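You operate a simulated robot arm through the tools that you are given. There is no shell and no other tool.

Carry out the task below with a simulated two-armed robot. There is one attempt and no reset: what you move stays moved.

## Task
Rack the cup, wipe up the spilt powder, shut the lid and switch the analyser off.
Fine: use the felt block and put it back. What is to be rubbed or washed off counts as gone when no trace of it is left.

The check looks at the end state, three seconds after you hand in, the way a careful person would. Anything else that was tipped, shoved, dropped, spilled or broken makes it a failure. Lids that push on must go on centred and level and be pressed home; caps that screw on are set level and turned clockwise until they are tight.

## Robot
Two 6-joint arms with two-finger parallel grippers on one trunk that stands fixed in place. Base frame: the origin is at the foot of the trunk, x ahead of it, y to its left, z up; the work surface is at about z = 900. Readings come in mm, degrees, newtons and seconds.
The left shoulder is at [280, 185, 1230], the right one opposite. With the tool pointing down near the work surface each hand reaches from about 520 to 920 mm from the base axis, measured 20 degrees to its own side. Payload 1.57 kg a hand.
The tool frame of a hand sits at the grasp point between the pads (the TCP): z along the fingers, y along the line on which they close. The tips reach 30 mm beyond it. Largest opening 80 mm; finger width 17, thickness 12; the body of the gripper, 40 by 82 mm, starts 80 mm behind the TCP.
Orientation is that of the tool frame in the base frame, as a unit quaternion [x, y, z, w]. With the fingers straight down and closing along the base's y, the tool's x points along the base's -x, its y along +y and its z along -z.

## Interface
- The arms move only by the tool play_rows. It takes "left_motion", "right_motion" or both (then of equal length, played together; a hand with none holds still); each is a list of rows, each a list of 2 entries, a list of its own where there are three numbers: the shift along the base's x, y, z in mm, then the turn, a rotation vector about the base's x, y, z in degrees. In form: [[[dx, dy, dz], [wx, wy, wz]], ...]. A call has 1 to 20 rows; each row shifts and turns the commanded pose from where the row before left it. "left_fingers" and "right_fingers" are, for a hand that has rows, the closure in counts, from 0 (fully open) to 255 (shut), set as the call begins (left out, the last holds). Rows are played at 5 a second. More than 50 mm and 8.6 degrees between two rows, or a gripper value outside its range, and nothing of the call is played. Where a pose cannot be reached the arm comes as near as it can. A force on the tool above 90 N (or 10 N above the force at the start of the call, whichever is more), or a blocked arm, ends the call early, and 0.2 s more pass. The fingers move at their own pace (about 153 mm/s each) and stop on an object; they squeeze with about 42 N. The grip force told is the motor's: it shows also when the fingers shut on nothing. Time passes only in rows, and 0.2 s behind the last, so rows that do not move let the fingers close. The reply holds the time, the measured pose of the TCP, the force on the tool along the base axes, the opening and the grip force, in the units named above and with some noise, with the torque about the TCP (base axes, N m) and any sound that the robot's microphone picked up, and new pictures: "pictures" is both (left out), scene, wrist or none (wrist: the cameras of the hands that moved).
- Cameras (640 x 400 px; columns grow to the right, rows downward): "scene" is now at [244.6, 12.1, 1683.3]; the picture's right is [0.14, -0.99, 0.00], its down [-0.62, -0.09, -0.78] and it looks along [0.77, 0.11, -0.62] (base axes); focal length 223 px, centre (320, 200). "left" rides on the left gripper at [72, 7, -122] in its tool frame; the picture's right is [-0.09, 1.00, 0.00], its down [-0.84, -0.08, -0.54] and it looks along [-0.54, -0.05, 0.84] (tool axes); focal length 238 px, centre (320, 200). "right" rides on the right gripper at [72, -7, -122] in its tool frame; the picture's right is [0.09, 1.00, 0.00], its down [-0.84, 0.08, -0.54] and it looks along [-0.54, 0.05, 0.84] (tool axes); focal length 238 px, centre (320, 200). There is no depth. A picture from a camera that has moved, and an enlarged one, comes with that camera's place and axes in the base frame and with its lens.
- lift_body(by): slides the trunk up (or, below 0, down) by that many mm; the arms and the scene camera ride with it, the base frame stays. It gives what a move gives, with no picture.
- aim_head(pan, tilt): turns the head with the scene camera to pan (to the left, within 86 degrees either way) and tilt (down, from -29 to 69), counted from straight ahead of the robot. It gives what a move gives, and a new picture of the scene camera.
- zoom(camera, box): a new picture of the part [left, top, right, bottom] of that camera's present view, enlarged. The clock stands still meanwhile.
- sign_off(): hands the job in; it is judged then, once.

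Places have to be worked out from the pictures, the camera data and where the tool is seen. Open the grippers and draw the arms clear of the work before you hand the job in, unless the task says otherwise.

The tools are called after "Emit:" as a command line: name --argument value ..., lists and objects as JSON in quotes. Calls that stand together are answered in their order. play_rows: Moves the arms, as the interface text tells. Its arguments: {"type":"object","properties":{"left_motion":{"type":"array"},"left_fingers":{"type":"number"},"right_motion":{"type":"array"},"right_fingers":{"type":"number"},"pictures":{"type":"string","enum":["both","scene","wrist","none"]}},"required":[]} The other tools are called the same way: lift_body (by) moves the trunk up or down; aim_head (pan, tilt) turns the head that bears the scene camera; zoom (camera, box) takes an enlarged picture of a part of a camera's view; sign_off () hands the job in.

At the start:

```text
time: 0.0
left_tool_pos: [528.9, 301.3, 1514.4]
left_tcp_rot: [0.0, 1.0, 0.0, -0.001]
left_ft_force: [1.3, -0.3, 0.3]
left_moment: [0.0, -0.01, 0.02]
left_opening: 79.9
left_finger_force: 0.1
right_tool_pos: [560.1, -240.4, 1496.5]
right_tcp_rot: [0.0, 1.0, 0.0, 0.0]
right_ft_force: [0.3, 0.6, -0.2]
right_moment: [0.0, 0.0, 0.01]
right_opening: 79.8
right_finger_force: 0.0
trunk travel left (down, up): [-925.0, 65.0]
head pan, tilt (commanded): [7.9, 38.6]
```

scene: 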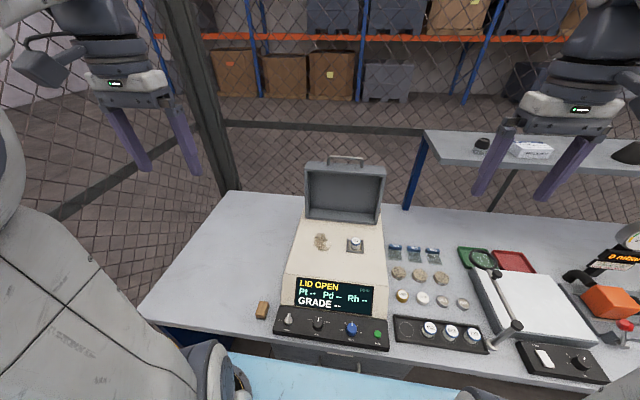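
right: 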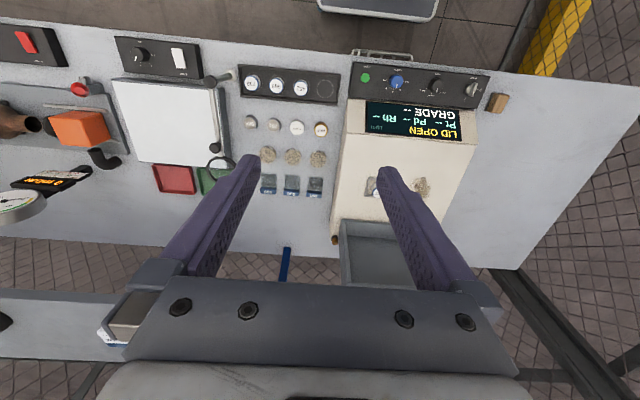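
left: 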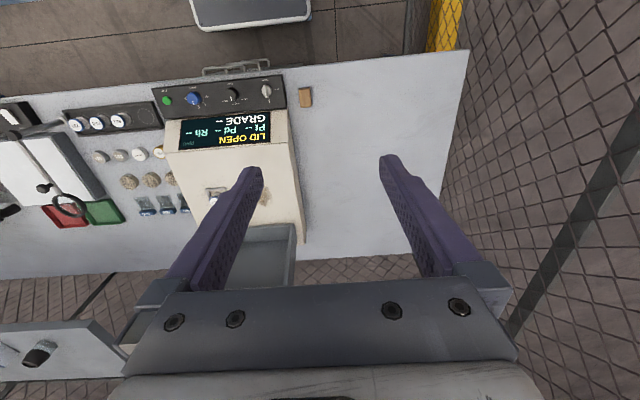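

I'll start by looking closely at the analyser, the felt block, and the rack in the scene view before moving anything.

Emit:
zoom --camera "scene" --box '[260, 140, 420, 240]'

Emit:
zoom --camera "scene" --box '[240, 260, 400, 360]'

Emit:
zoom --camera "scene" --box '[370, 260, 530, 360]'

Emit:
zoom --camera "right" --box '[320, 50, 520, 175]'

Emit:
zoom --camera "left" --box '[140, 60, 340, 185]'

```text
4.00 times, centred on (340, 190) of scene
camera zoom: at [244.6, 12.1, 1683.3], right [0.14, -0.99, 0.0], down [-0.62, -0.09, -0.78], along [0.77, 0.11, -0.62], focal length 893 px, centre (240, 240)
```

zoom: 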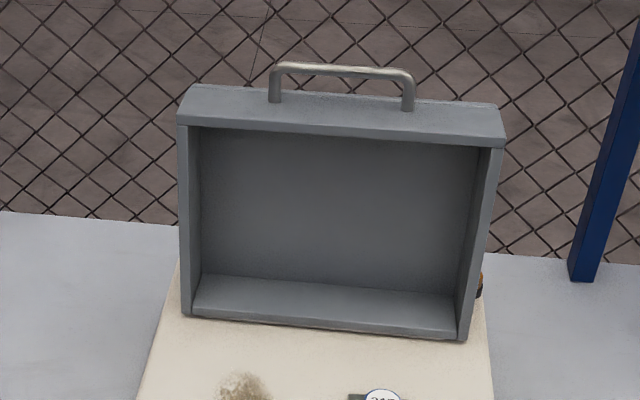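

```text
4.00 times, centred on (320, 310) of scene
camera zoom: at [244.6, 12.1, 1683.3], right [0.14, -0.99, 0.0], down [-0.62, -0.09, -0.78], along [0.77, 0.11, -0.62], focal length 893 px, centre (320, -240)
```

zoom: 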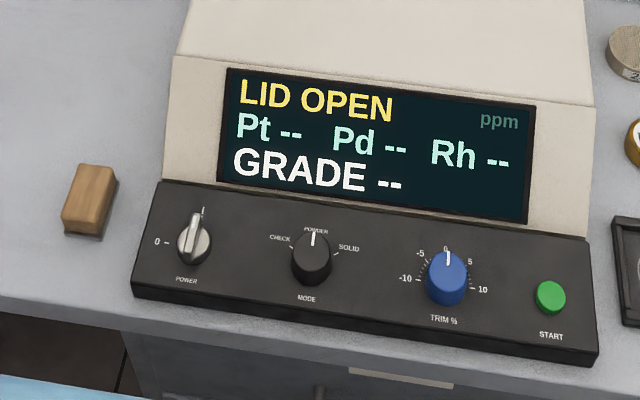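

```text
4.00 times, centred on (450, 310) of scene
camera zoom: at [244.6, 12.1, 1683.3], right [0.14, -0.99, 0.0], down [-0.62, -0.09, -0.78], along [0.77, 0.11, -0.62], focal length 893 px, centre (-200, -240)
```

zoom: 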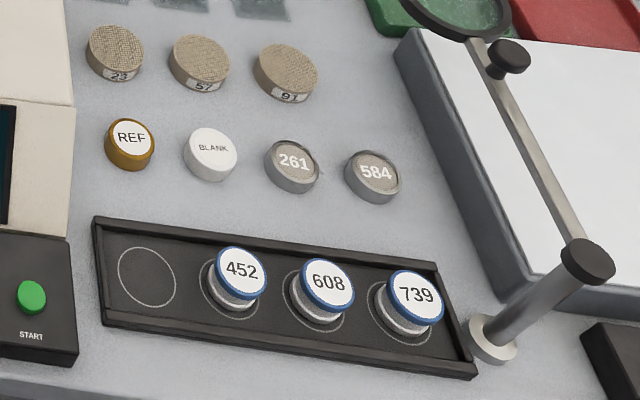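

```text
3.20 times, centred on (420, 112) of right
camera zoom: at [489.1, -246.6, 1618.6], right [-0.09, 1.0, 0.0], down [0.84, 0.08, 0.54], along [0.54, 0.05, -0.84], focal length 763 px, centre (0, 480)
```

zoom: 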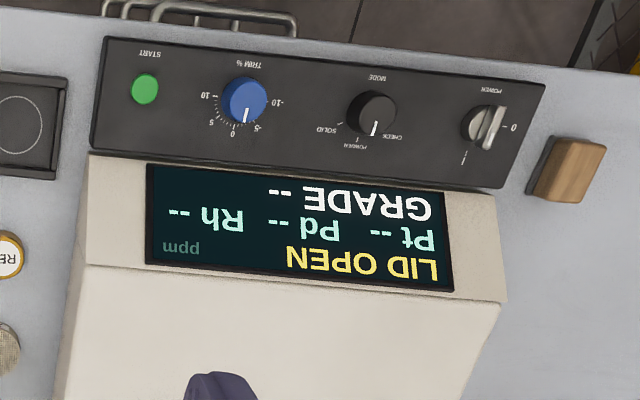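

```text
3.20 times, centred on (240, 122) of left
camera zoom: at [457.2, 308.0, 1637.6], right [0.09, 1.0, 0.0], down [0.84, -0.08, 0.54], along [0.54, -0.05, -0.84], focal length 763 px, centre (576, 448)
```

zoom: 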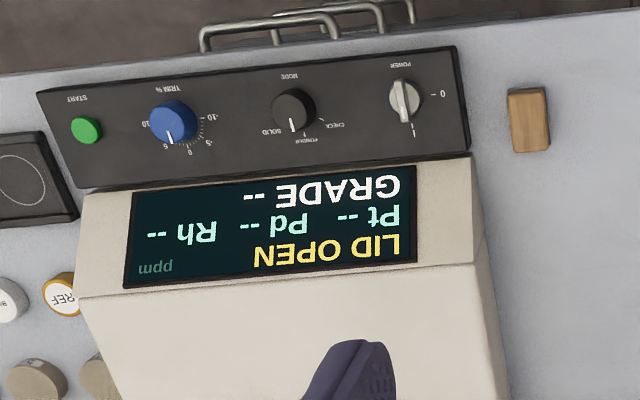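

The pictures put the felt block at about (572, 256, 920) and the power knob near (544, 156, 942). The cup is near (799, -41, 1047) and the powder near (799, 85, 1040). I'll lower both hands part way to get closer views: the left over the block, the right in front of the cup.

Emit:
play_rows --right_motion '[[[18, 19.9, -24.6], [0, 0, 0]], [[18, 19.9, -24.6], [0, 0, 0]], [[18, 19.9, -24.6], [0, 0, 0]], [[18, 19.9, -24.6], [0, 0, 0]], [[18, 19.9, -24.6], [0, 0, 0]], [[18, 19.9, -24.6], [0, 0, 0]], [[18, 19.9, -24.6], [0, 0, 0]], [[18, 19.9, -24.6], [0, 0, 0]], [[18, 19.9, -24.6], [0, 0, 0]], [[18, 19.9, -24.6], [0, 0, 0]]]' --left_motion '[[[3, -4, -41], [0, 0, 0]], [[3, -4, -41], [0, 0, 0]], [[3, -4, -41], [0, 0, 0]], [[3, -4, -41], [0, 0, 0]], [[3, -4, -41], [0, 0, 0]], [[3, -4, -41], [0, 0, 0]], [[3, -4, -41], [0, 0, 0]], [[3, -4, -41], [0, 0, 0]], [[3, -4, -41], [0, 0, 0]], [[3, -4, -41], [0, 0, 0]]]'

```text
time: 2.2
left_tool_pos: [561.4, 259.1, 1104.2]
left_tcp_rot: [-0.001, 1.0, 0.0, 0.001]
left_ft_force: [-0.6, -0.2, -0.4]
left_moment: [0.01, -0.01, -0.02]
left_opening: 80.1
left_finger_force: 0.0
right_tool_pos: [738.6, -41.7, 1249.8]
right_tcp_rot: [-0.001, 1.0, 0.0, 0.0]
right_ft_force: [0.4, -0.4, 0.1]
right_moment: [0.0, 0.0, -0.04]
right_opening: 80.1
right_finger_force: 0.1
trunk travel left (down, up): [-925.0, 65.0]
head pan, tilt (commanded): [7.9, 38.6]
camera scene: at [244.7, 12.2, 1683.3], right [0.14, -0.99, 0.0], down [-0.62, -0.09, -0.78], along [0.77, 0.11, -0.62], focal length 223 px, centre (320, 200)
camera right: at [668.5, -48.7, 1370.9], right [-0.09, 1.0, 0.0], down [0.84, 0.08, 0.54], along [0.54, 0.05, -0.84], focal length 238 px, centre (320, 200)
camera left: at [488.3, 266.8, 1227.0], right [0.09, 1.0, 0.0], down [0.84, -0.08, 0.54], along [0.54, -0.05, -0.84], focal length 238 px, centre (320, 200)
```

scene: 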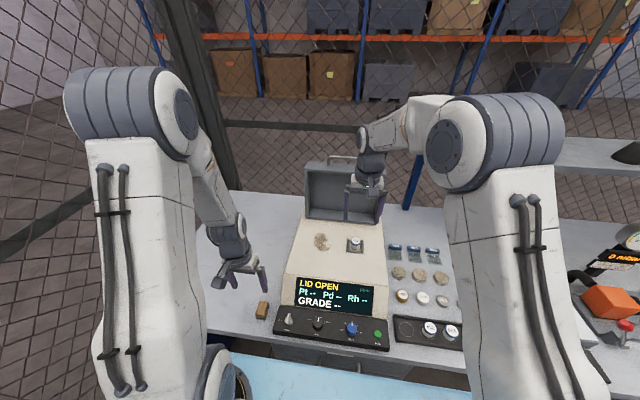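
right: 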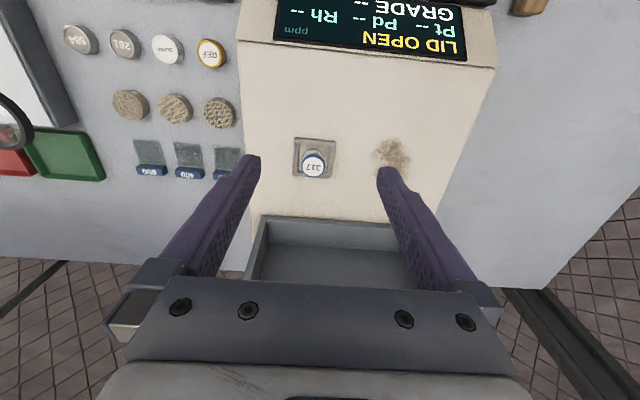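
left: 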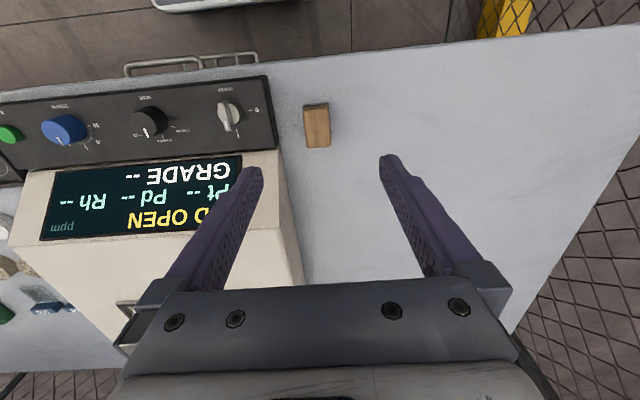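

Both hands moved as planned. I'll zoom in on the cup, the powder, the block and the power knob.

Emit:
zoom --camera "right" --box '[260, 115, 420, 215]'

Emit:
zoom --camera "left" --box '[190, 70, 350, 170]'

Emit:
zoom --camera "scene" --box '[300, 220, 380, 270]'

```text
4.00 times, centred on (340, 165) of right
camera zoom: at [668.5, -48.7, 1370.9], right [-0.09, 1.0, 0.0], down [0.84, 0.08, 0.54], along [0.54, 0.05, -0.84], focal length 953 px, centre (240, 340)
```

zoom: 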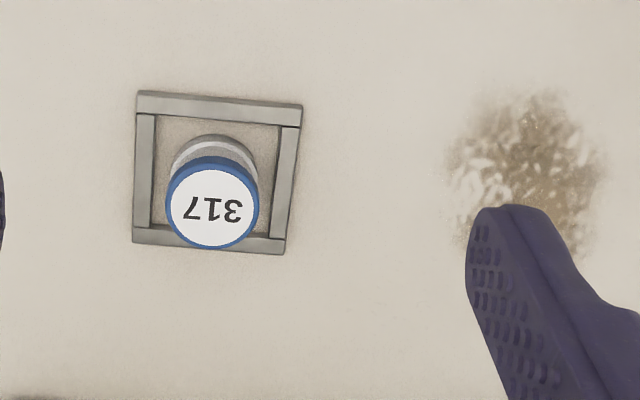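

```text
4.00 times, centred on (270, 120) of left
camera zoom: at [488.3, 266.8, 1227.0], right [0.09, 1.0, 0.0], down [0.84, -0.08, 0.54], along [0.54, -0.05, -0.84], focal length 953 px, centre (520, 520)
```

zoom: 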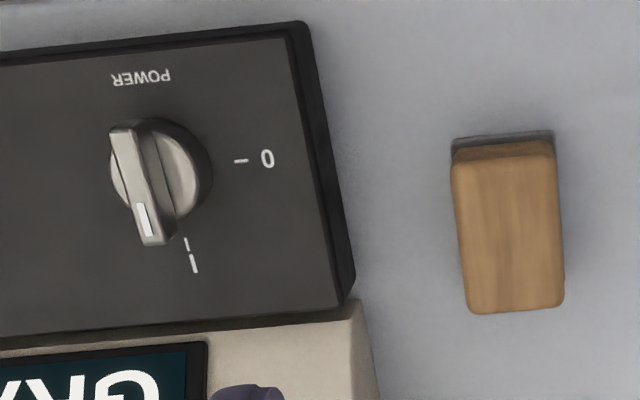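

```text
8.00 times, centred on (340, 245) of scene
camera zoom: at [244.7, 12.2, 1683.3], right [0.14, -0.99, 0.0], down [-0.62, -0.09, -0.78], along [0.77, 0.11, -0.62], focal length 1786 px, centre (160, -160)
```

zoom: 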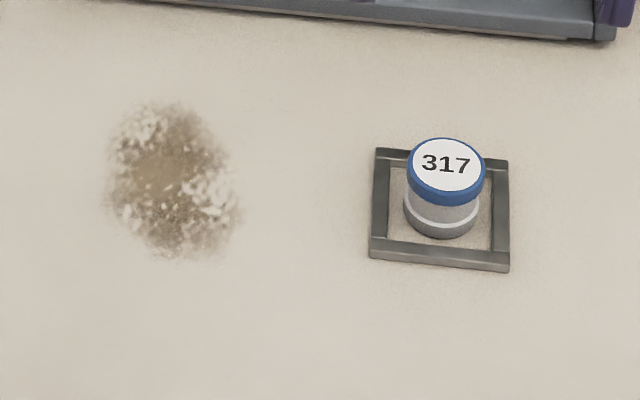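

The cup stands free inside a square frame, and the felt block is wood with a dark underside. I'll lower both hands for accurate close views, with the left fingers part closed so they clear the panel.

Emit:
play_rows --right_motion '[[[20, 0, -37], [0, 0, 0]], [[20, 0, -37], [0, 0, 0]], [[20, 0, -36], [0, 0, 0]]]' --left_motion '[[[4, -1, -31], [0, 0, 0]], [[4, -1, -31], [0, 0, 0]], [[4, -1, -31], [0, 0, 0]]]' --left_fingers 100 --pictures "both"

```text
time: 3.0
left_tool_pos: [573.3, 256.2, 1010.6]
left_tcp_rot: [0.0, 1.0, -0.001, 0.0]
left_ft_force: [0.1, 0.2, 0.2]
left_moment: [0.0, -0.02, 0.01]
left_opening: 48.5
left_finger_force: 0.1
right_tool_pos: [797.6, -42.0, 1142.8]
right_tcp_rot: [-0.002, 1.0, 0.0, 0.0]
right_ft_force: [-1.7, -0.1, 0.4]
right_moment: [0.02, 0.01, 0.0]
right_opening: 80.2
right_finger_force: 0.1
trunk travel left (down, up): [-925.0, 65.0]
head pan, tilt (commanded): [7.9, 38.6]
camera scene: at [244.5, 12.2, 1683.4], right [0.14, -0.99, 0.0], down [-0.62, -0.09, -0.78], along [0.77, 0.11, -0.62], focal length 223 px, centre (320, 200)
camera right: at [727.3, -48.6, 1263.1], right [-0.09, 1.0, 0.0], down [0.84, 0.08, 0.54], along [0.54, 0.05, -0.84], focal length 238 px, centre (320, 200)
camera left: at [500.6, 264.4, 1132.4], right [0.09, 1.0, 0.0], down [0.84, -0.08, 0.54], along [0.54, -0.05, -0.84], focal length 238 px, centre (320, 200)
```

scene: 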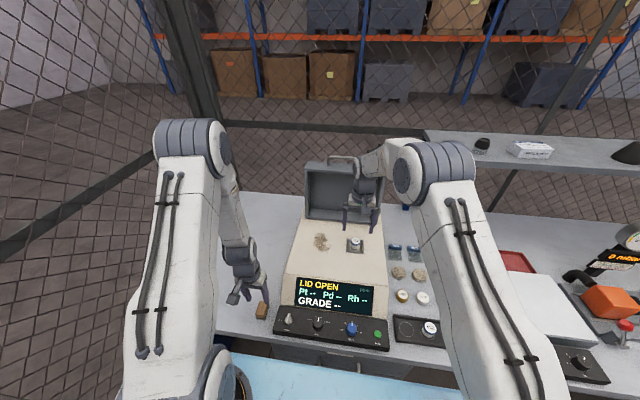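
right: 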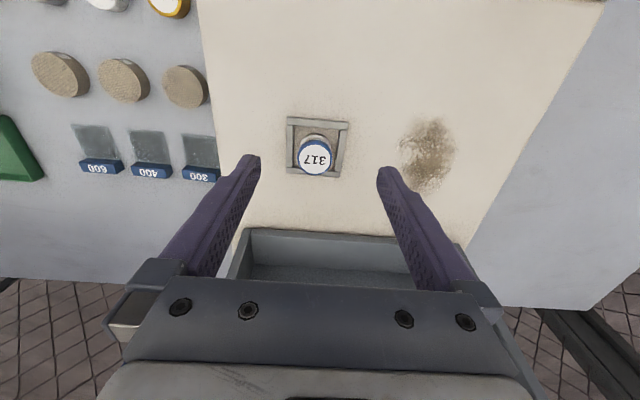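
left: 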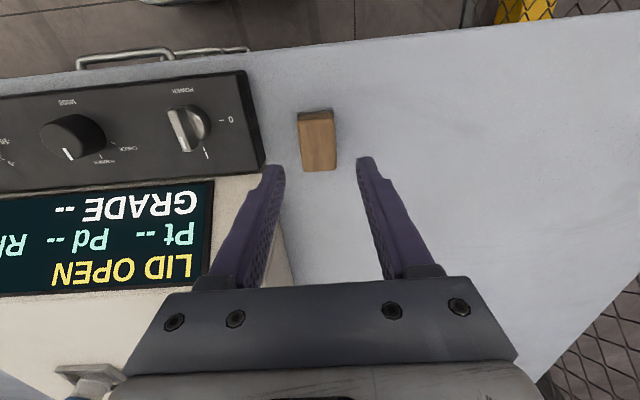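

Both hands have clear views now, so I'll zoom in on the cup in its frame and on the block.

Emit:
zoom --camera "right" --box '[270, 100, 370, 200]'

Emit:
zoom --camera "right" --box '[380, 90, 480, 200]'

Emit:
zoom --camera "left" --box '[260, 90, 380, 190]'

Emit:
zoom --camera "left" --box '[130, 60, 290, 200]'

```text
4.00 times, centred on (320, 150) of right
camera zoom: at [727.3, -48.6, 1263.1], right [-0.09, 1.0, 0.0], down [0.84, 0.08, 0.54], along [0.54, 0.05, -0.84], focal length 953 px, centre (320, 400)
```

zoom: 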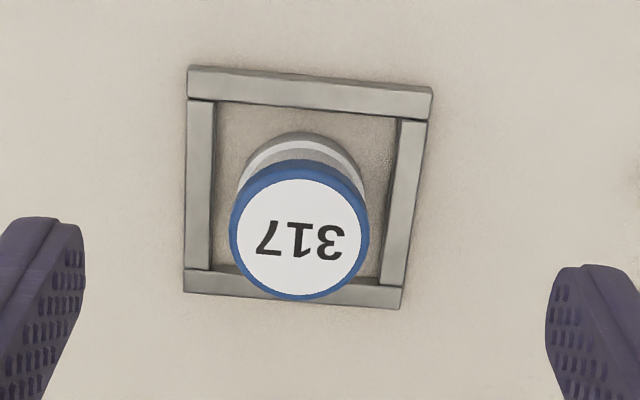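

```text
3.64 times, centred on (430, 145) of right
camera zoom: at [727.3, -48.6, 1263.1], right [-0.09, 1.0, 0.0], down [0.84, 0.08, 0.54], along [0.54, 0.05, -0.84], focal length 867 px, centre (-80, 400)
```

zoom: 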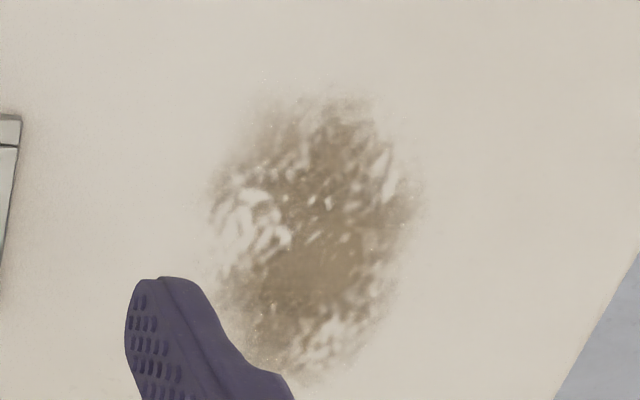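

```text
4.00 times, centred on (320, 140) of left
camera zoom: at [500.6, 264.4, 1132.4], right [0.09, 1.0, 0.0], down [0.84, -0.08, 0.54], along [0.54, -0.05, -0.84], focal length 953 px, centre (320, 440)
```

zoom: 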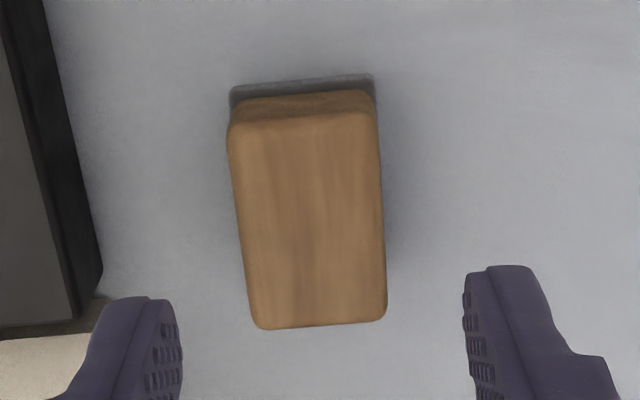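

```text
2.86 times, centred on (210, 130) of left
camera zoom: at [500.6, 264.4, 1132.4], right [0.09, 1.0, 0.0], down [0.84, -0.08, 0.54], along [0.54, -0.05, -0.84], focal length 681 px, centre (634, 400)
```

zoom: 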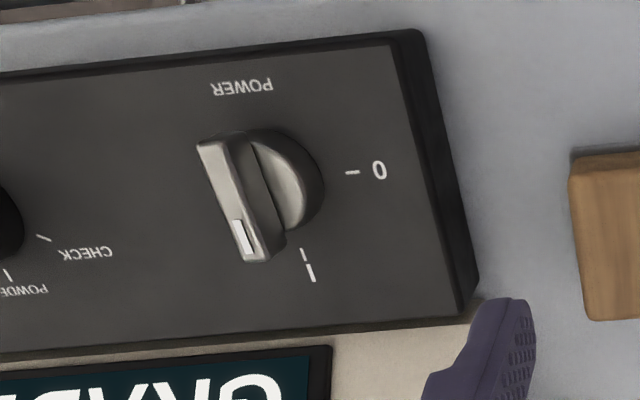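

From the views, the cup is at about (826, -45), with its top near z 1031 and the frame top near 1009. The block spans x 552–600 and y 241–271, with its top near 928. I'll lower the right hand to just above the cup and bring the left fingers down around the block without closing.

Emit:
play_rows --right_motion '[[[14, -1.5, -29], [0, 0, 0]], [[14, -1.5, -29], [0, 0, 0]], [[0, 0, 0], [0, 0, 0]]]' --left_motion '[[[1.5, -0.2, -36], [0, 0, 0]], [[1.2, -0.2, -34], [0, 0, 0]], [[0, 0, 0], [0, 0, 0]]]' --pictures "both"

Emit:
zoom --camera "right" --box '[240, 80, 400, 200]'

Emit:
zoom --camera "left" --box '[240, 80, 400, 220]'

```text
time: 3.8
left_tool_pos: [574.2, 256.3, 940.2]
left_tcp_rot: [0.0, 1.0, 0.0, -0.001]
left_ft_force: [-1.2, -0.4, -0.5]
left_moment: [0.0, 0.03, 0.0]
left_opening: 48.5
left_finger_force: 0.0
right_tool_pos: [827.2, -44.4, 1084.1]
right_tcp_rot: [0.0, 1.0, 0.0, 0.0]
right_ft_force: [0.6, -0.8, -0.1]
right_moment: [-0.01, 0.07, -0.04]
right_opening: 80.1
right_finger_force: 0.0
trunk travel left (down, up): [-925.0, 65.0]
head pan, tilt (commanded): [7.9, 38.6]
camera scene: at [245.2, 12.2, 1683.3], right [0.14, -0.99, 0.0], down [-0.62, -0.09, -0.78], along [0.77, 0.11, -0.62], focal length 223 px, centre (320, 200)
camera right: at [756.5, -51.1, 1205.2], right [-0.09, 1.0, 0.0], down [0.84, 0.08, 0.54], along [0.54, 0.05, -0.84], focal length 238 px, centre (320, 200)
camera left: at [501.0, 263.4, 1062.7], right [0.09, 1.0, 0.0], down [0.84, -0.08, 0.54], along [0.54, -0.05, -0.84], focal length 238 px, centre (320, 200)
```

scene: 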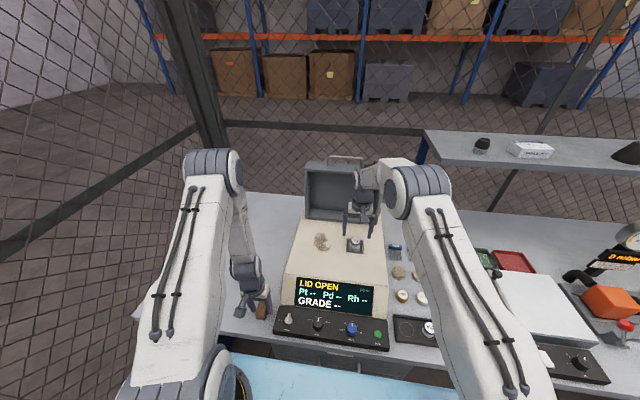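
right: 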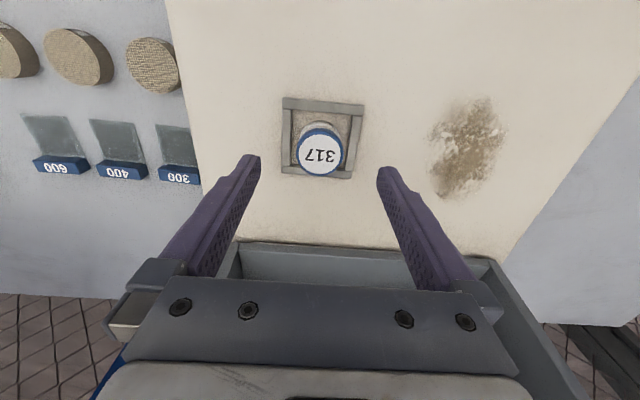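
left: 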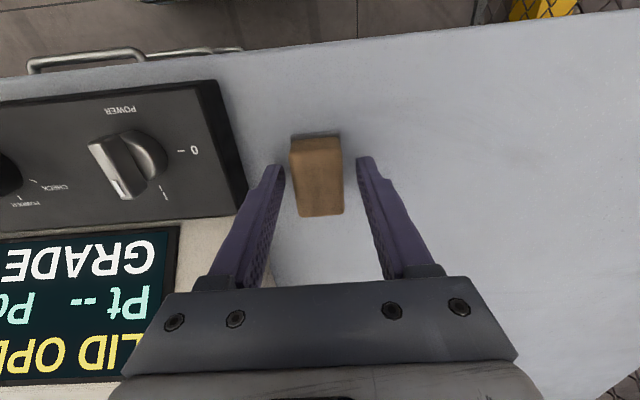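

```text
3.33 times, centred on (320, 140) of right
camera zoom: at [756.5, -51.1, 1205.2], right [-0.09, 1.0, 0.0], down [0.84, 0.08, 0.54], along [0.54, 0.05, -0.84], focal length 794 px, centre (320, 400)
```

zoom: 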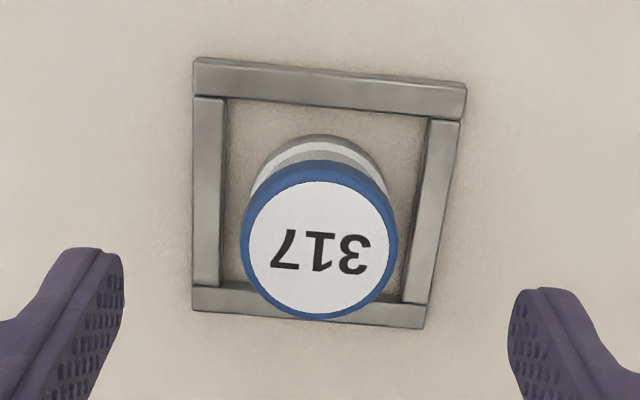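

```text
2.86 times, centred on (320, 150) of left
camera zoom: at [501.0, 263.4, 1062.7], right [0.09, 1.0, 0.0], down [0.84, -0.08, 0.54], along [0.54, -0.05, -0.84], focal length 681 px, centre (320, 343)
```

zoom: 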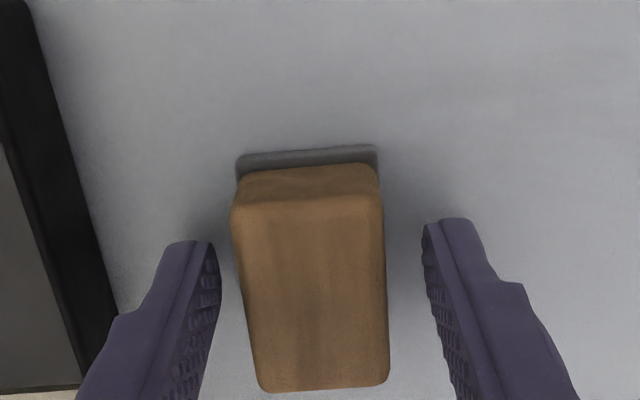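

The new view puts the cup at (826, -44.4), directly under the right fingers. I'll lower the right hand so the tips stop above the frame, and nudge the left hand onto the block's centre.

Emit:
play_rows --right_motion '[[[-0.6, 0, -20], [0, 0, 0]], [[-0.6, 0, -20], [0, 0, 0]], [[0, 0, 0], [0, 0, 0]]]' --left_motion '[[[2, -1, -2], [0, 0, 0]], [[0, 0, 0], [0, 0, 0]], [[0, 0, 0], [0, 0, 0]]]' --pictures "wrist"

Emit:
zoom --camera "right" --box '[220, 80, 420, 230]'

Emit:
zoom --camera "scene" --box '[320, 200, 400, 260]'

```text
time: 4.6
left_tool_pos: [575.2, 256.6, 938.7]
left_tcp_rot: [0.0, 1.0, 0.0, 0.0]
left_ft_force: [-0.3, 0.8, -0.1]
left_moment: [0.01, 0.06, -0.01]
left_opening: 48.4
left_finger_force: 0.1
right_tool_pos: [825.2, -43.7, 1044.4]
right_tcp_rot: [0.0, 1.0, 0.0, 0.0]
right_ft_force: [0.0, 1.1, -0.9]
right_moment: [-0.04, -0.02, -0.02]
right_opening: 79.9
right_finger_force: 0.1
trunk travel left (down, up): [-925.0, 65.0]
head pan, tilt (commanded): [7.9, 38.6]
camera right: at [754.8, -51.5, 1165.3], right [-0.09, 1.0, 0.0], down [0.84, 0.08, 0.54], along [0.54, 0.05, -0.84], focal length 238 px, centre (320, 200)
camera left: at [502.9, 263.0, 1061.4], right [0.09, 1.0, 0.0], down [0.84, -0.08, 0.54], along [0.54, -0.05, -0.84], focal length 238 px, centre (320, 200)
```

right: 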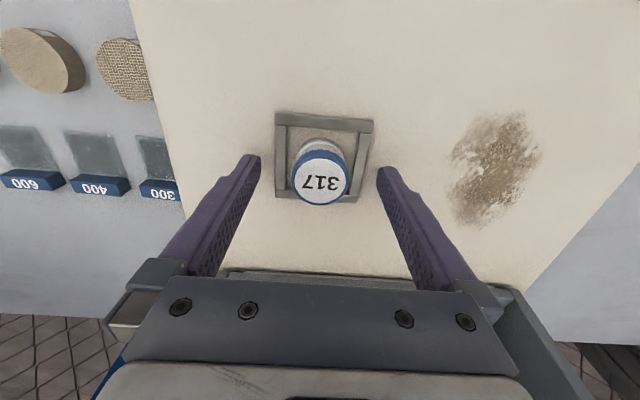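
left: 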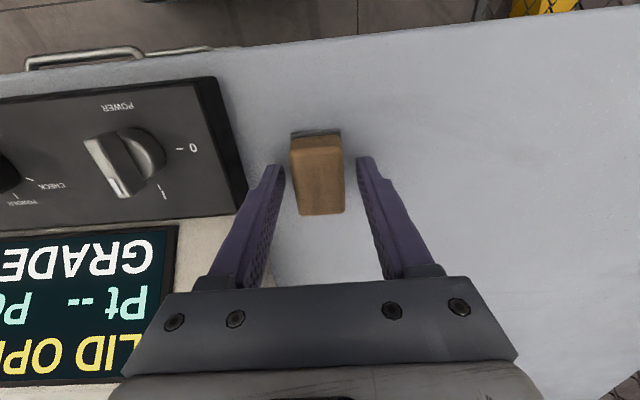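

```text
2.67 times, centred on (320, 155) of right
camera zoom: at [754.8, -51.5, 1165.3], right [-0.09, 1.0, 0.0], down [0.84, 0.08, 0.54], along [0.54, 0.05, -0.84], focal length 636 px, centre (320, 320)
```

zoom: 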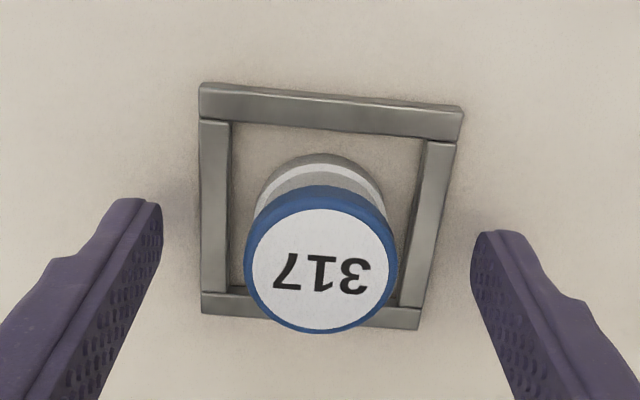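

```text
6.67 times, centred on (360, 230) of scene
camera zoom: at [244.7, 12.2, 1683.3], right [0.14, -0.99, 0.0], down [-0.62, -0.09, -0.78], along [0.77, 0.11, -0.62], focal length 1488 px, centre (53, 0)
```

zoom: 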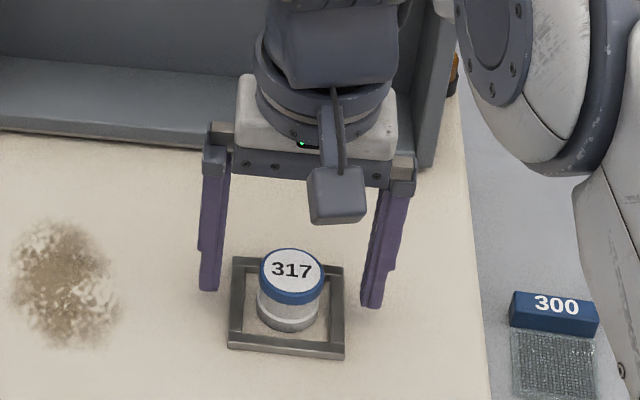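

The tips sit beside the cup, above the frame, and the block is centred between the left fingers. Now I'll close both hands in place.

Emit:
play_rows --right_motion '[[[0, 0, 0], [0, 0, 0]], [[0, 0, 0], [0, 0, 0]], [[0, 0, 0], [0, 0, 0]], [[0, 0, 0], [0, 0, 0]]]' --left_motion '[[[0, 0, 0], [0, 0, 0]], [[0, 0, 0], [0, 0, 0]], [[0, 0, 0], [0, 0, 0]], [[0, 0, 0], [0, 0, 0]]]' --right_fingers 255 --left_fingers 255 --pictures "wrist"

Emit:
zoom --camera "right" --box '[220, 80, 420, 230]'

Emit:
zoom --camera "scene" --box '[320, 200, 400, 260]'

```text
time: 5.6
left_tool_pos: [575.9, 256.3, 939.4]
left_tcp_rot: [0.0, 1.0, 0.0, 0.0]
left_ft_force: [-0.3, 0.2, -0.1]
left_moment: [0.01, -0.02, 0.0]
left_opening: 30.7
left_finger_force: 40.0
right_tool_pos: [825.7, -44.8, 1043.9]
right_tcp_rot: [-0.001, 1.0, 0.0, 0.0]
right_ft_force: [0.4, 0.2, -0.1]
right_moment: [-0.01, 0.01, 0.01]
right_opening: 33.8
right_finger_force: 41.6
trunk travel left (down, up): [-925.0, 65.0]
head pan, tilt (commanded): [7.9, 38.6]
camera right: at [754.7, -51.5, 1165.6], right [-0.09, 1.0, 0.0], down [0.84, 0.08, 0.54], along [0.54, 0.05, -0.84], focal length 238 px, centre (320, 200)
camera left: at [502.9, 263.0, 1061.5], right [0.09, 1.0, 0.0], down [0.84, -0.08, 0.54], along [0.54, -0.05, -0.84], focal length 238 px, centre (320, 200)
```

right: 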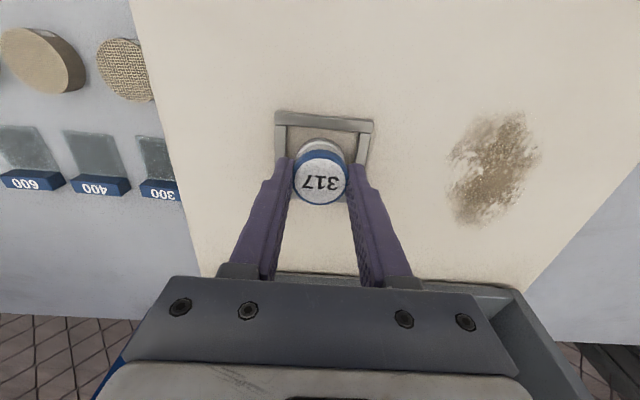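
left: 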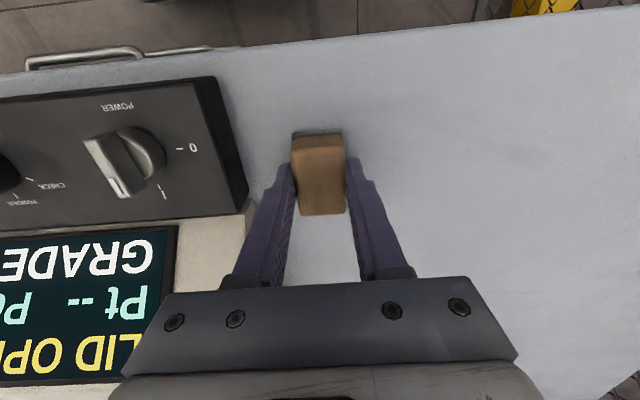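

```text
2.67 times, centred on (320, 155) of right
camera zoom: at [754.7, -51.5, 1165.6], right [-0.09, 1.0, 0.0], down [0.84, 0.08, 0.54], along [0.54, 0.05, -0.84], focal length 636 px, centre (320, 320)
```

zoom: 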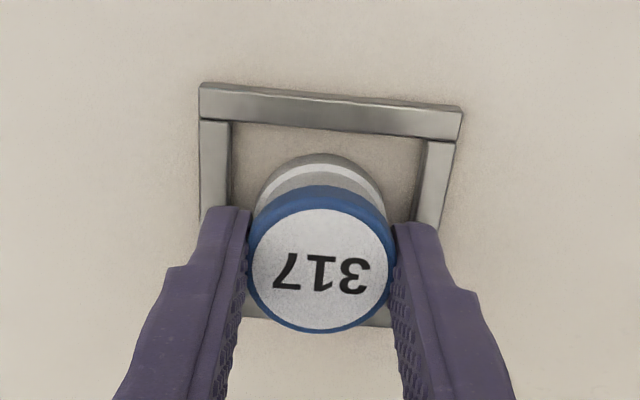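

```text
6.67 times, centred on (360, 230) of scene
camera zoom: at [244.7, 12.2, 1683.3], right [0.14, -0.99, 0.0], down [-0.62, -0.09, -0.78], along [0.77, 0.11, -0.62], focal length 1488 px, centre (53, 0)
```

zoom: 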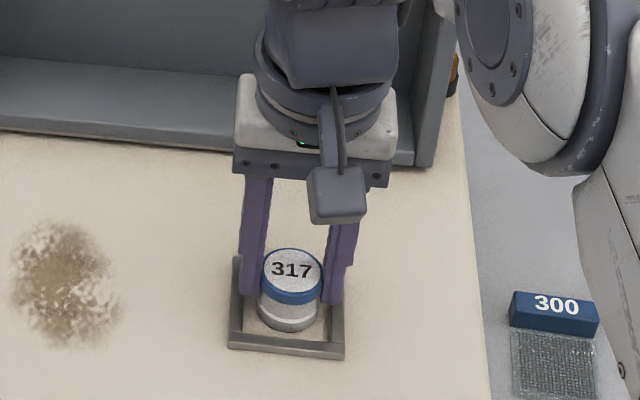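

Both objects are gripped: cup 33.8 mm and block 30.7 mm across, with about 41 N on each. I'll lift the cup straight up clear of the frame first.

Emit:
play_rows --right_motion '[[[0, 0, 10], [0, 0, 0]], [[0, 0, 20], [0, 0, 0]], [[0, 0, 35], [0, 0, 0]], [[0, 0, 40], [0, 0, 0]]]' --pictures "both"

Emit:
zoom --camera "scene" --box '[320, 190, 400, 260]'

```text
time: 6.6
left_tool_pos: [575.4, 255.5, 939.7]
left_tcp_rot: [0.001, 1.0, 0.001, 0.0]
left_ft_force: [0.5, -0.5, -0.9]
left_moment: [0.01, 0.0, -0.03]
left_opening: 30.7
left_finger_force: 39.3
right_tool_pos: [825.5, -45.0, 1147.8]
right_tcp_rot: [0.001, 1.0, 0.0, 0.0]
right_ft_force: [0.0, 0.7, -0.2]
right_moment: [0.0, 0.02, -0.01]
right_opening: 0.0
right_finger_force: 21.4
trunk travel left (down, up): [-925.0, 65.0]
head pan, tilt (commanded): [7.9, 38.6]
camera scene: at [244.7, 12.2, 1683.3], right [0.14, -0.99, 0.0], down [-0.62, -0.09, -0.78], along [0.77, 0.11, -0.62], focal length 223 px, centre (320, 200)
camera right: at [754.9, -52.0, 1269.8], right [-0.09, 1.0, 0.0], down [0.84, 0.08, 0.54], along [0.54, 0.05, -0.84], focal length 238 px, centre (320, 200)
```

scene: 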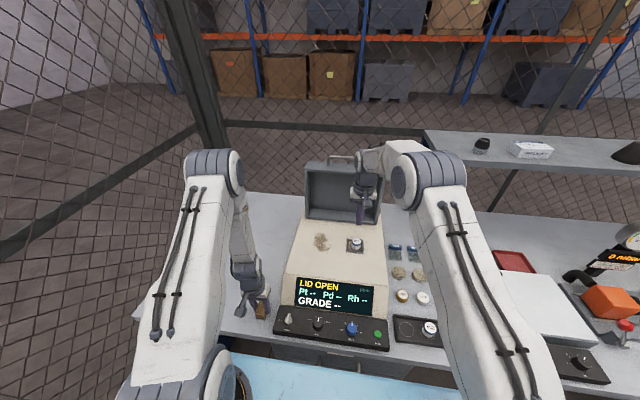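
right: 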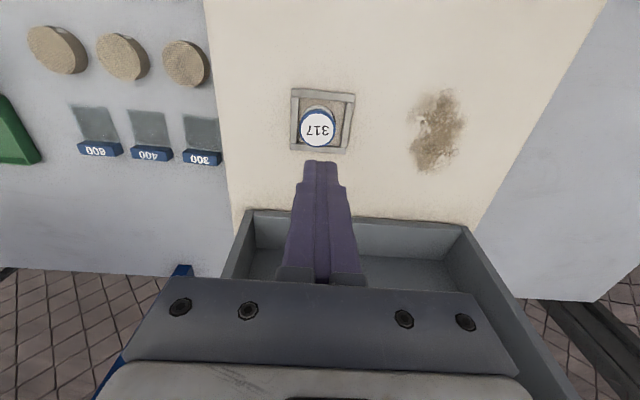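

```text
5.71 times, centred on (360, 225) of scene
camera zoom: at [244.7, 12.2, 1683.3], right [0.14, -0.99, 0.0], down [-0.62, -0.09, -0.78], along [0.77, 0.11, -0.62], focal length 1276 px, centre (91, 57)
```

zoom: 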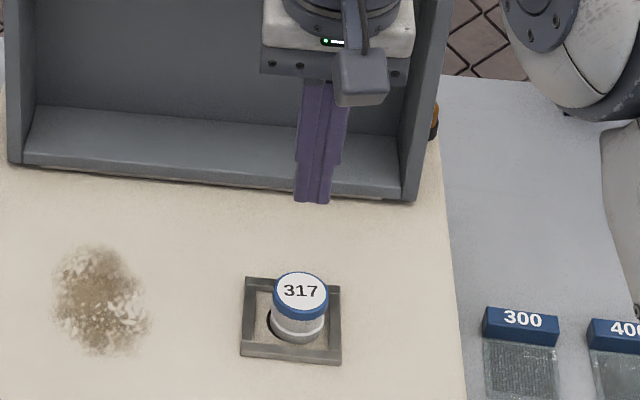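

The fingers slipped off the cup, which is still in its frame with a dark crescent beside it. I'll look closely to see whether it tilted or sits in a well.

Emit:
zoom --camera "right" --box '[280, 80, 370, 160]'

Emit:
zoom --camera "scene" --box '[340, 228, 372, 256]'

```text
5.00 times, centred on (325, 120) of right
camera zoom: at [754.9, -52.0, 1269.8], right [-0.09, 1.0, 0.0], down [0.84, 0.08, 0.54], along [0.54, 0.05, -0.84], focal length 1192 px, centre (295, 600)
```

zoom: 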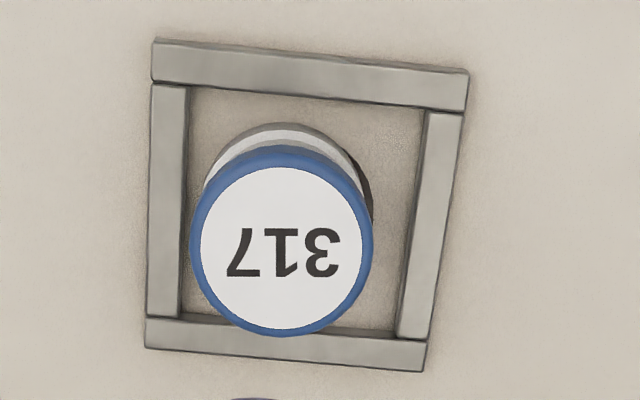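

```text
14.29 times, centred on (356, 242) of scene
camera zoom: at [244.7, 12.2, 1683.3], right [0.14, -0.99, 0.0], down [-0.62, -0.09, -0.78], along [0.77, 0.11, -0.62], focal length 3190 px, centre (-194, -400)
```

zoom: 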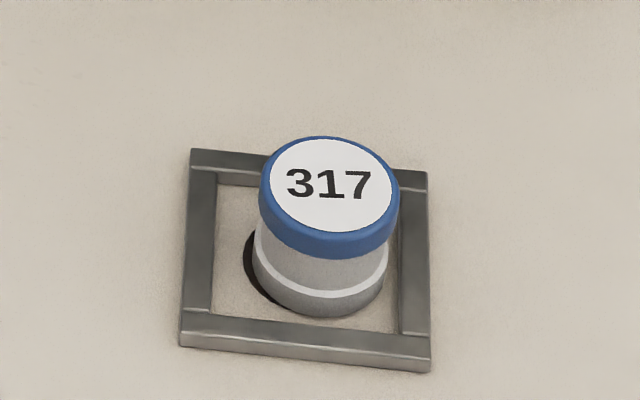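

The cup looks upright but has shifted about 4 mm toward -y, and I can't tell yet why the grip failed. I'll open the right hand and pitch it 30° so its camera sees the cup from the side.

Emit:
play_rows --right_motion '[[[-7, -0.5, -8], [0, -7.5, 0]], [[-7, -0.5, -10], [0, -7.5, 0]], [[-7, -0.5, -10], [0, -7.5, 0]], [[-7, -0.5, -10], [0, -7.5, 0]]]' --right_fingers 0 --pictures "wrist"

Emit:
zoom --camera "right" --box '[260, 60, 380, 160]'

```text
time: 7.6
left_tool_pos: [576.2, 257.2, 938.4]
left_tcp_rot: [0.0, 1.0, 0.0, 0.0]
left_ft_force: [-0.9, 0.0, 0.7]
left_moment: [0.0, -0.03, -0.01]
left_opening: 30.5
left_finger_force: 39.4
right_tool_pos: [802.1, -47.9, 1113.3]
right_tcp_rot: [0.0, 0.971, -0.004, 0.239]
right_ft_force: [0.6, 0.2, 0.4]
right_moment: [0.02, 0.0, 0.0]
right_opening: 80.2
right_finger_force: 0.0
right hand out of reach, approached as far as the arm can: row 4
trunk travel left (down, up): [-925.0, 65.0]
head pan, tilt (commanded): [7.9, 38.6]
camera right: at [682.4, -53.9, 1187.0], right [-0.08, 1.0, -0.05], down [0.49, 0.08, 0.87], along [0.87, 0.04, -0.49], focal length 238 px, centre (320, 200)
```

right: 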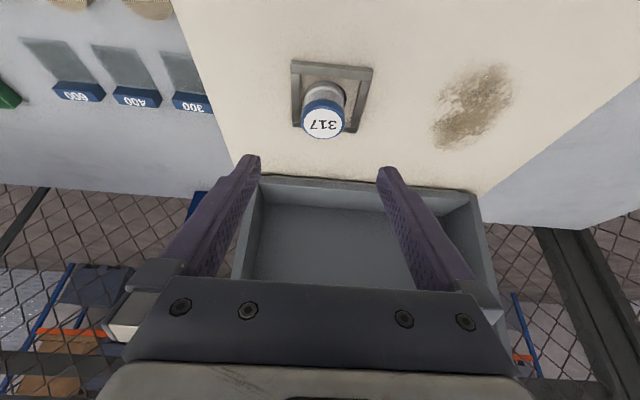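

```text
4.00 times, centred on (320, 110) of right
camera zoom: at [682.4, -53.9, 1187.0], right [-0.08, 1.0, -0.05], down [0.49, 0.08, 0.87], along [0.87, 0.04, -0.49], focal length 953 px, centre (320, 560)
```

zoom: 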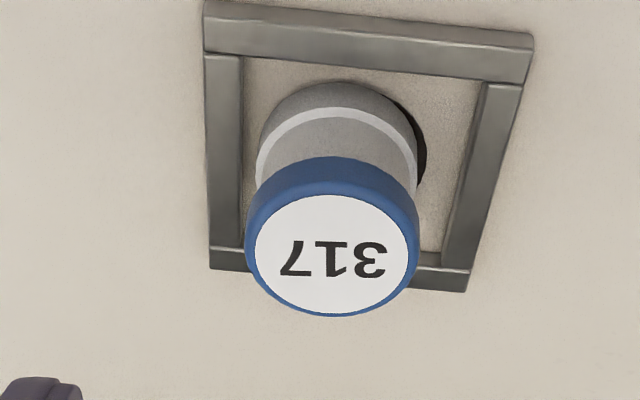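

The side view shows the cup upright, slightly right of a dark window. The opening read 33.8 mm against about 37 mm for the blue lid, so the pads probably held too little of the body. I'll zoom in to measure the frame height and see how low the tips can go.

Emit:
zoom --camera "scene" --box '[340, 232, 372, 252]'

Emit:
zoom --camera "right" --box '[284, 50, 384, 150]'

```text
16.00 times, centred on (356, 242) of scene
camera zoom: at [244.9, 12.1, 1683.3], right [0.14, -0.99, 0.0], down [-0.62, -0.09, -0.78], along [0.77, 0.11, -0.62], focal length 3572 px, centre (-256, -472)
```

zoom: 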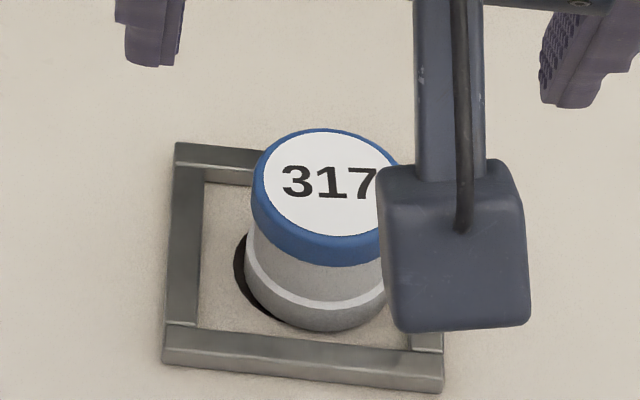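

```text
4.00 times, centred on (334, 100) of right
camera zoom: at [682.4, -53.9, 1187.0], right [-0.08, 1.0, -0.05], down [0.49, 0.08, 0.87], along [0.87, 0.04, -0.49], focal length 953 px, centre (264, 600)
```

zoom: 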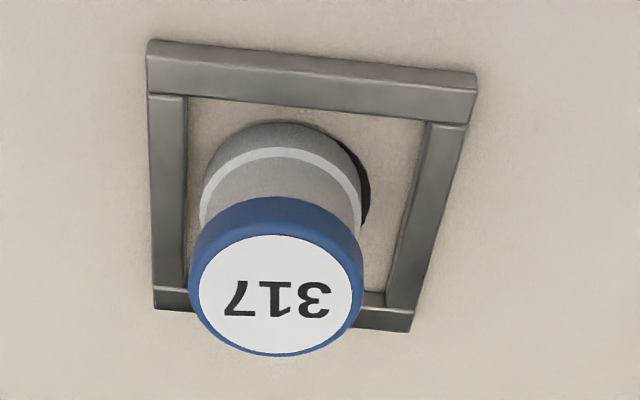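

The frame is only about 5 mm high and its top is near z 1005. I'll bring the right hand back to vertical above the cup with the fingers wide, so I can touch the surface outside the frame and get an exact height.

Emit:
play_rows --right_motion '[[[7, 0.5, 0], [0, 7.5, 0]], [[7, 0.5, -5], [0, 7.5, 0]], [[7, 0.5, -10], [0, 7.5, 0]], [[7, 0.5, -20], [0, 7.5, 0]]]' --right_fingers 0 --pictures "wrist"

```text
time: 8.6
left_tool_pos: [575.9, 255.6, 939.4]
left_tcp_rot: [0.0, 1.0, 0.0, 0.001]
left_ft_force: [0.4, -0.2, 0.5]
left_moment: [0.02, -0.02, -0.02]
left_opening: 30.8
left_finger_force: 39.6
right_tool_pos: [829.2, -45.9, 1079.6]
right_tcp_rot: [-0.001, 1.0, -0.001, -0.001]
right_ft_force: [0.2, -0.1, 0.3]
right_moment: [0.0, -0.04, 0.02]
right_opening: 80.3
right_finger_force: 0.1
trunk travel left (down, up): [-925.0, 65.0]
head pan, tilt (commanded): [7.9, 38.6]
camera right: at [759.2, -52.6, 1200.5], right [-0.09, 1.0, 0.0], down [0.84, 0.08, 0.54], along [0.54, 0.05, -0.84], focal length 238 px, centre (320, 200)
```

right: 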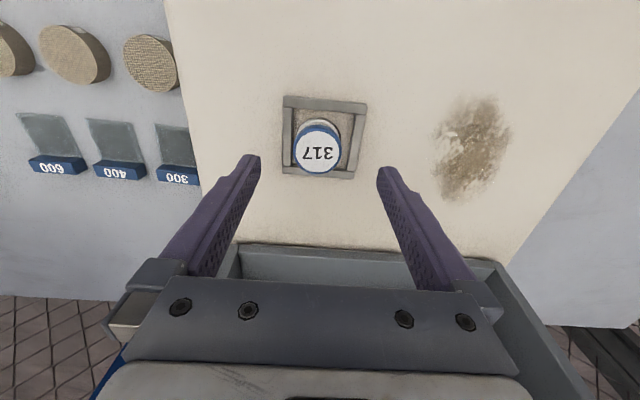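

The hand is vertical again at (829, -46, 1080). I'll lower it to the height I know is safe, then feel for the surface in small steps.

Emit:
play_rows --right_motion '[[[-1.5, 0.4, -18], [0, 0, 0]], [[-1.5, 0.4, -18], [0, 0, 0]], [[0, 0, 0], [0, 0, 0]]]' --pictures "none"

Emit:
play_rows --right_motion '[[[0, 0, -2.5], [0, 0, 0]], [[0, 0, 0], [0, 0, 0]]]' --pictures "none"

Emit:
play_rows --right_motion '[[[0, 0, -2.5], [0, 0, 0]], [[0, 0, 0], [0, 0, 0]]]' --pictures "wrist"

```text
time: 9.4
left_tool_pos: [574.5, 255.7, 938.3]
left_tcp_rot: [0.0, 1.0, 0.0, 0.0]
left_ft_force: [0.8, 0.2, -0.9]
left_moment: [0.01, -0.02, 0.0]
left_opening: 30.8
left_finger_force: 40.0
right_tool_pos: [826.4, -44.3, 1043.1]
right_tcp_rot: [0.0, 1.0, 0.0, 0.0]
right_ft_force: [-0.5, 0.9, -0.1]
right_moment: [0.01, 0.0, 0.01]
right_opening: 80.0
right_finger_force: 0.0
trunk travel left (down, up): [-925.0, 65.0]
head pan, tilt (commanded): [7.9, 38.6]
```

```text
time: 10.0
left_tool_pos: [574.6, 257.1, 937.9]
left_tcp_rot: [0.0, 1.0, 0.0, 0.0]
left_ft_force: [0.2, -0.7, 0.6]
left_moment: [0.04, -0.02, -0.02]
left_opening: 30.9
left_finger_force: 40.3
right_tool_pos: [827.0, -44.5, 1041.9]
right_tcp_rot: [0.0, 1.0, -0.001, 0.0]
right_ft_force: [0.1, -0.3, -0.7]
right_moment: [0.03, 0.0, -0.02]
right_opening: 80.0
right_finger_force: 0.2
trunk travel left (down, up): [-925.0, 65.0]
head pan, tilt (commanded): [7.9, 38.6]
```

```text
time: 10.6
left_tool_pos: [575.2, 256.3, 939.0]
left_tcp_rot: [0.0, 1.0, 0.0, 0.0]
left_ft_force: [-0.5, -0.4, -0.4]
left_moment: [-0.01, 0.0, -0.02]
left_opening: 31.0
left_finger_force: 39.5
right_tool_pos: [826.9, -43.9, 1038.9]
right_tcp_rot: [0.001, 1.0, 0.0, -0.001]
right_ft_force: [0.6, 0.0, 0.9]
right_moment: [0.04, 0.02, 0.01]
right_opening: 79.9
right_finger_force: 0.1
trunk travel left (down, up): [-925.0, 65.0]
head pan, tilt (commanded): [7.9, 38.6]
camera right: at [755.8, -51.3, 1159.8], right [-0.09, 1.0, 0.0], down [0.84, 0.08, 0.54], along [0.54, 0.05, -0.84], focal length 238 px, centre (320, 200)
```

right: 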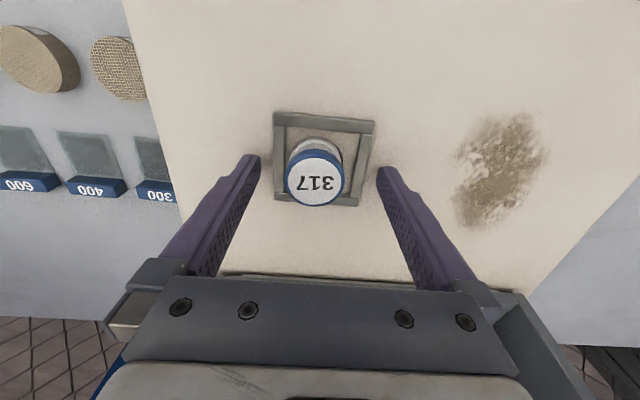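

There's no contact with the tips at about z 1009. I'll keep probing down in 2.5 mm steps.

Emit:
play_rows --right_motion '[[[0, 0, -2.5], [0, 0, 0]], [[0, 0, 0], [0, 0, 0]]]' --pictures "none"

Emit:
play_rows --right_motion '[[[0, 0, -2], [0, 0, 0]], [[0, 0, 0], [0, 0, 0]]]' --pictures "none"

Emit:
zoom --camera "scene" --box '[330, 215, 386, 255]'

```text
time: 11.2
left_tool_pos: [576.0, 255.1, 938.3]
left_tcp_rot: [0.0, 1.0, 0.0, 0.0]
left_ft_force: [-0.4, 0.7, -0.1]
left_moment: [-0.03, 0.0, 0.0]
left_opening: 30.8
left_finger_force: 39.6
right_tool_pos: [828.6, -44.6, 1035.6]
right_tcp_rot: [0.0, 1.0, 0.0, 0.001]
right_ft_force: [-0.1, -0.3, 0.1]
right_moment: [0.02, -0.01, 0.0]
right_opening: 80.0
right_finger_force: 0.0
trunk travel left (down, up): [-925.0, 65.0]
head pan, tilt (commanded): [7.9, 38.6]
```

```text
time: 11.8
left_tool_pos: [576.0, 256.3, 938.5]
left_tcp_rot: [0.001, 1.0, 0.0, 0.0]
left_ft_force: [-0.4, -0.6, -0.3]
left_moment: [0.0, 0.02, -0.03]
left_opening: 30.8
left_finger_force: 40.1
right_tool_pos: [825.4, -44.7, 1033.6]
right_tcp_rot: [0.0, 1.0, 0.001, 0.0]
right_ft_force: [0.3, 0.3, -0.4]
right_moment: [-0.02, 0.04, 0.0]
right_opening: 80.0
right_finger_force: 0.0
trunk travel left (down, up): [-925.0, 65.0]
head pan, tilt (commanded): [7.9, 38.6]
```

```text
10.00 times, centred on (358, 235) of scene
camera zoom: at [244.7, 12.2, 1683.3], right [0.14, -0.99, 0.0], down [-0.62, -0.09, -0.78], along [0.77, 0.11, -0.62], focal length 2233 px, centre (-60, -150)
```

zoom: 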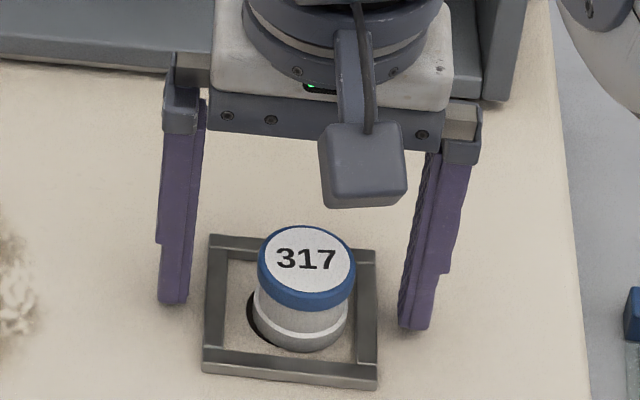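

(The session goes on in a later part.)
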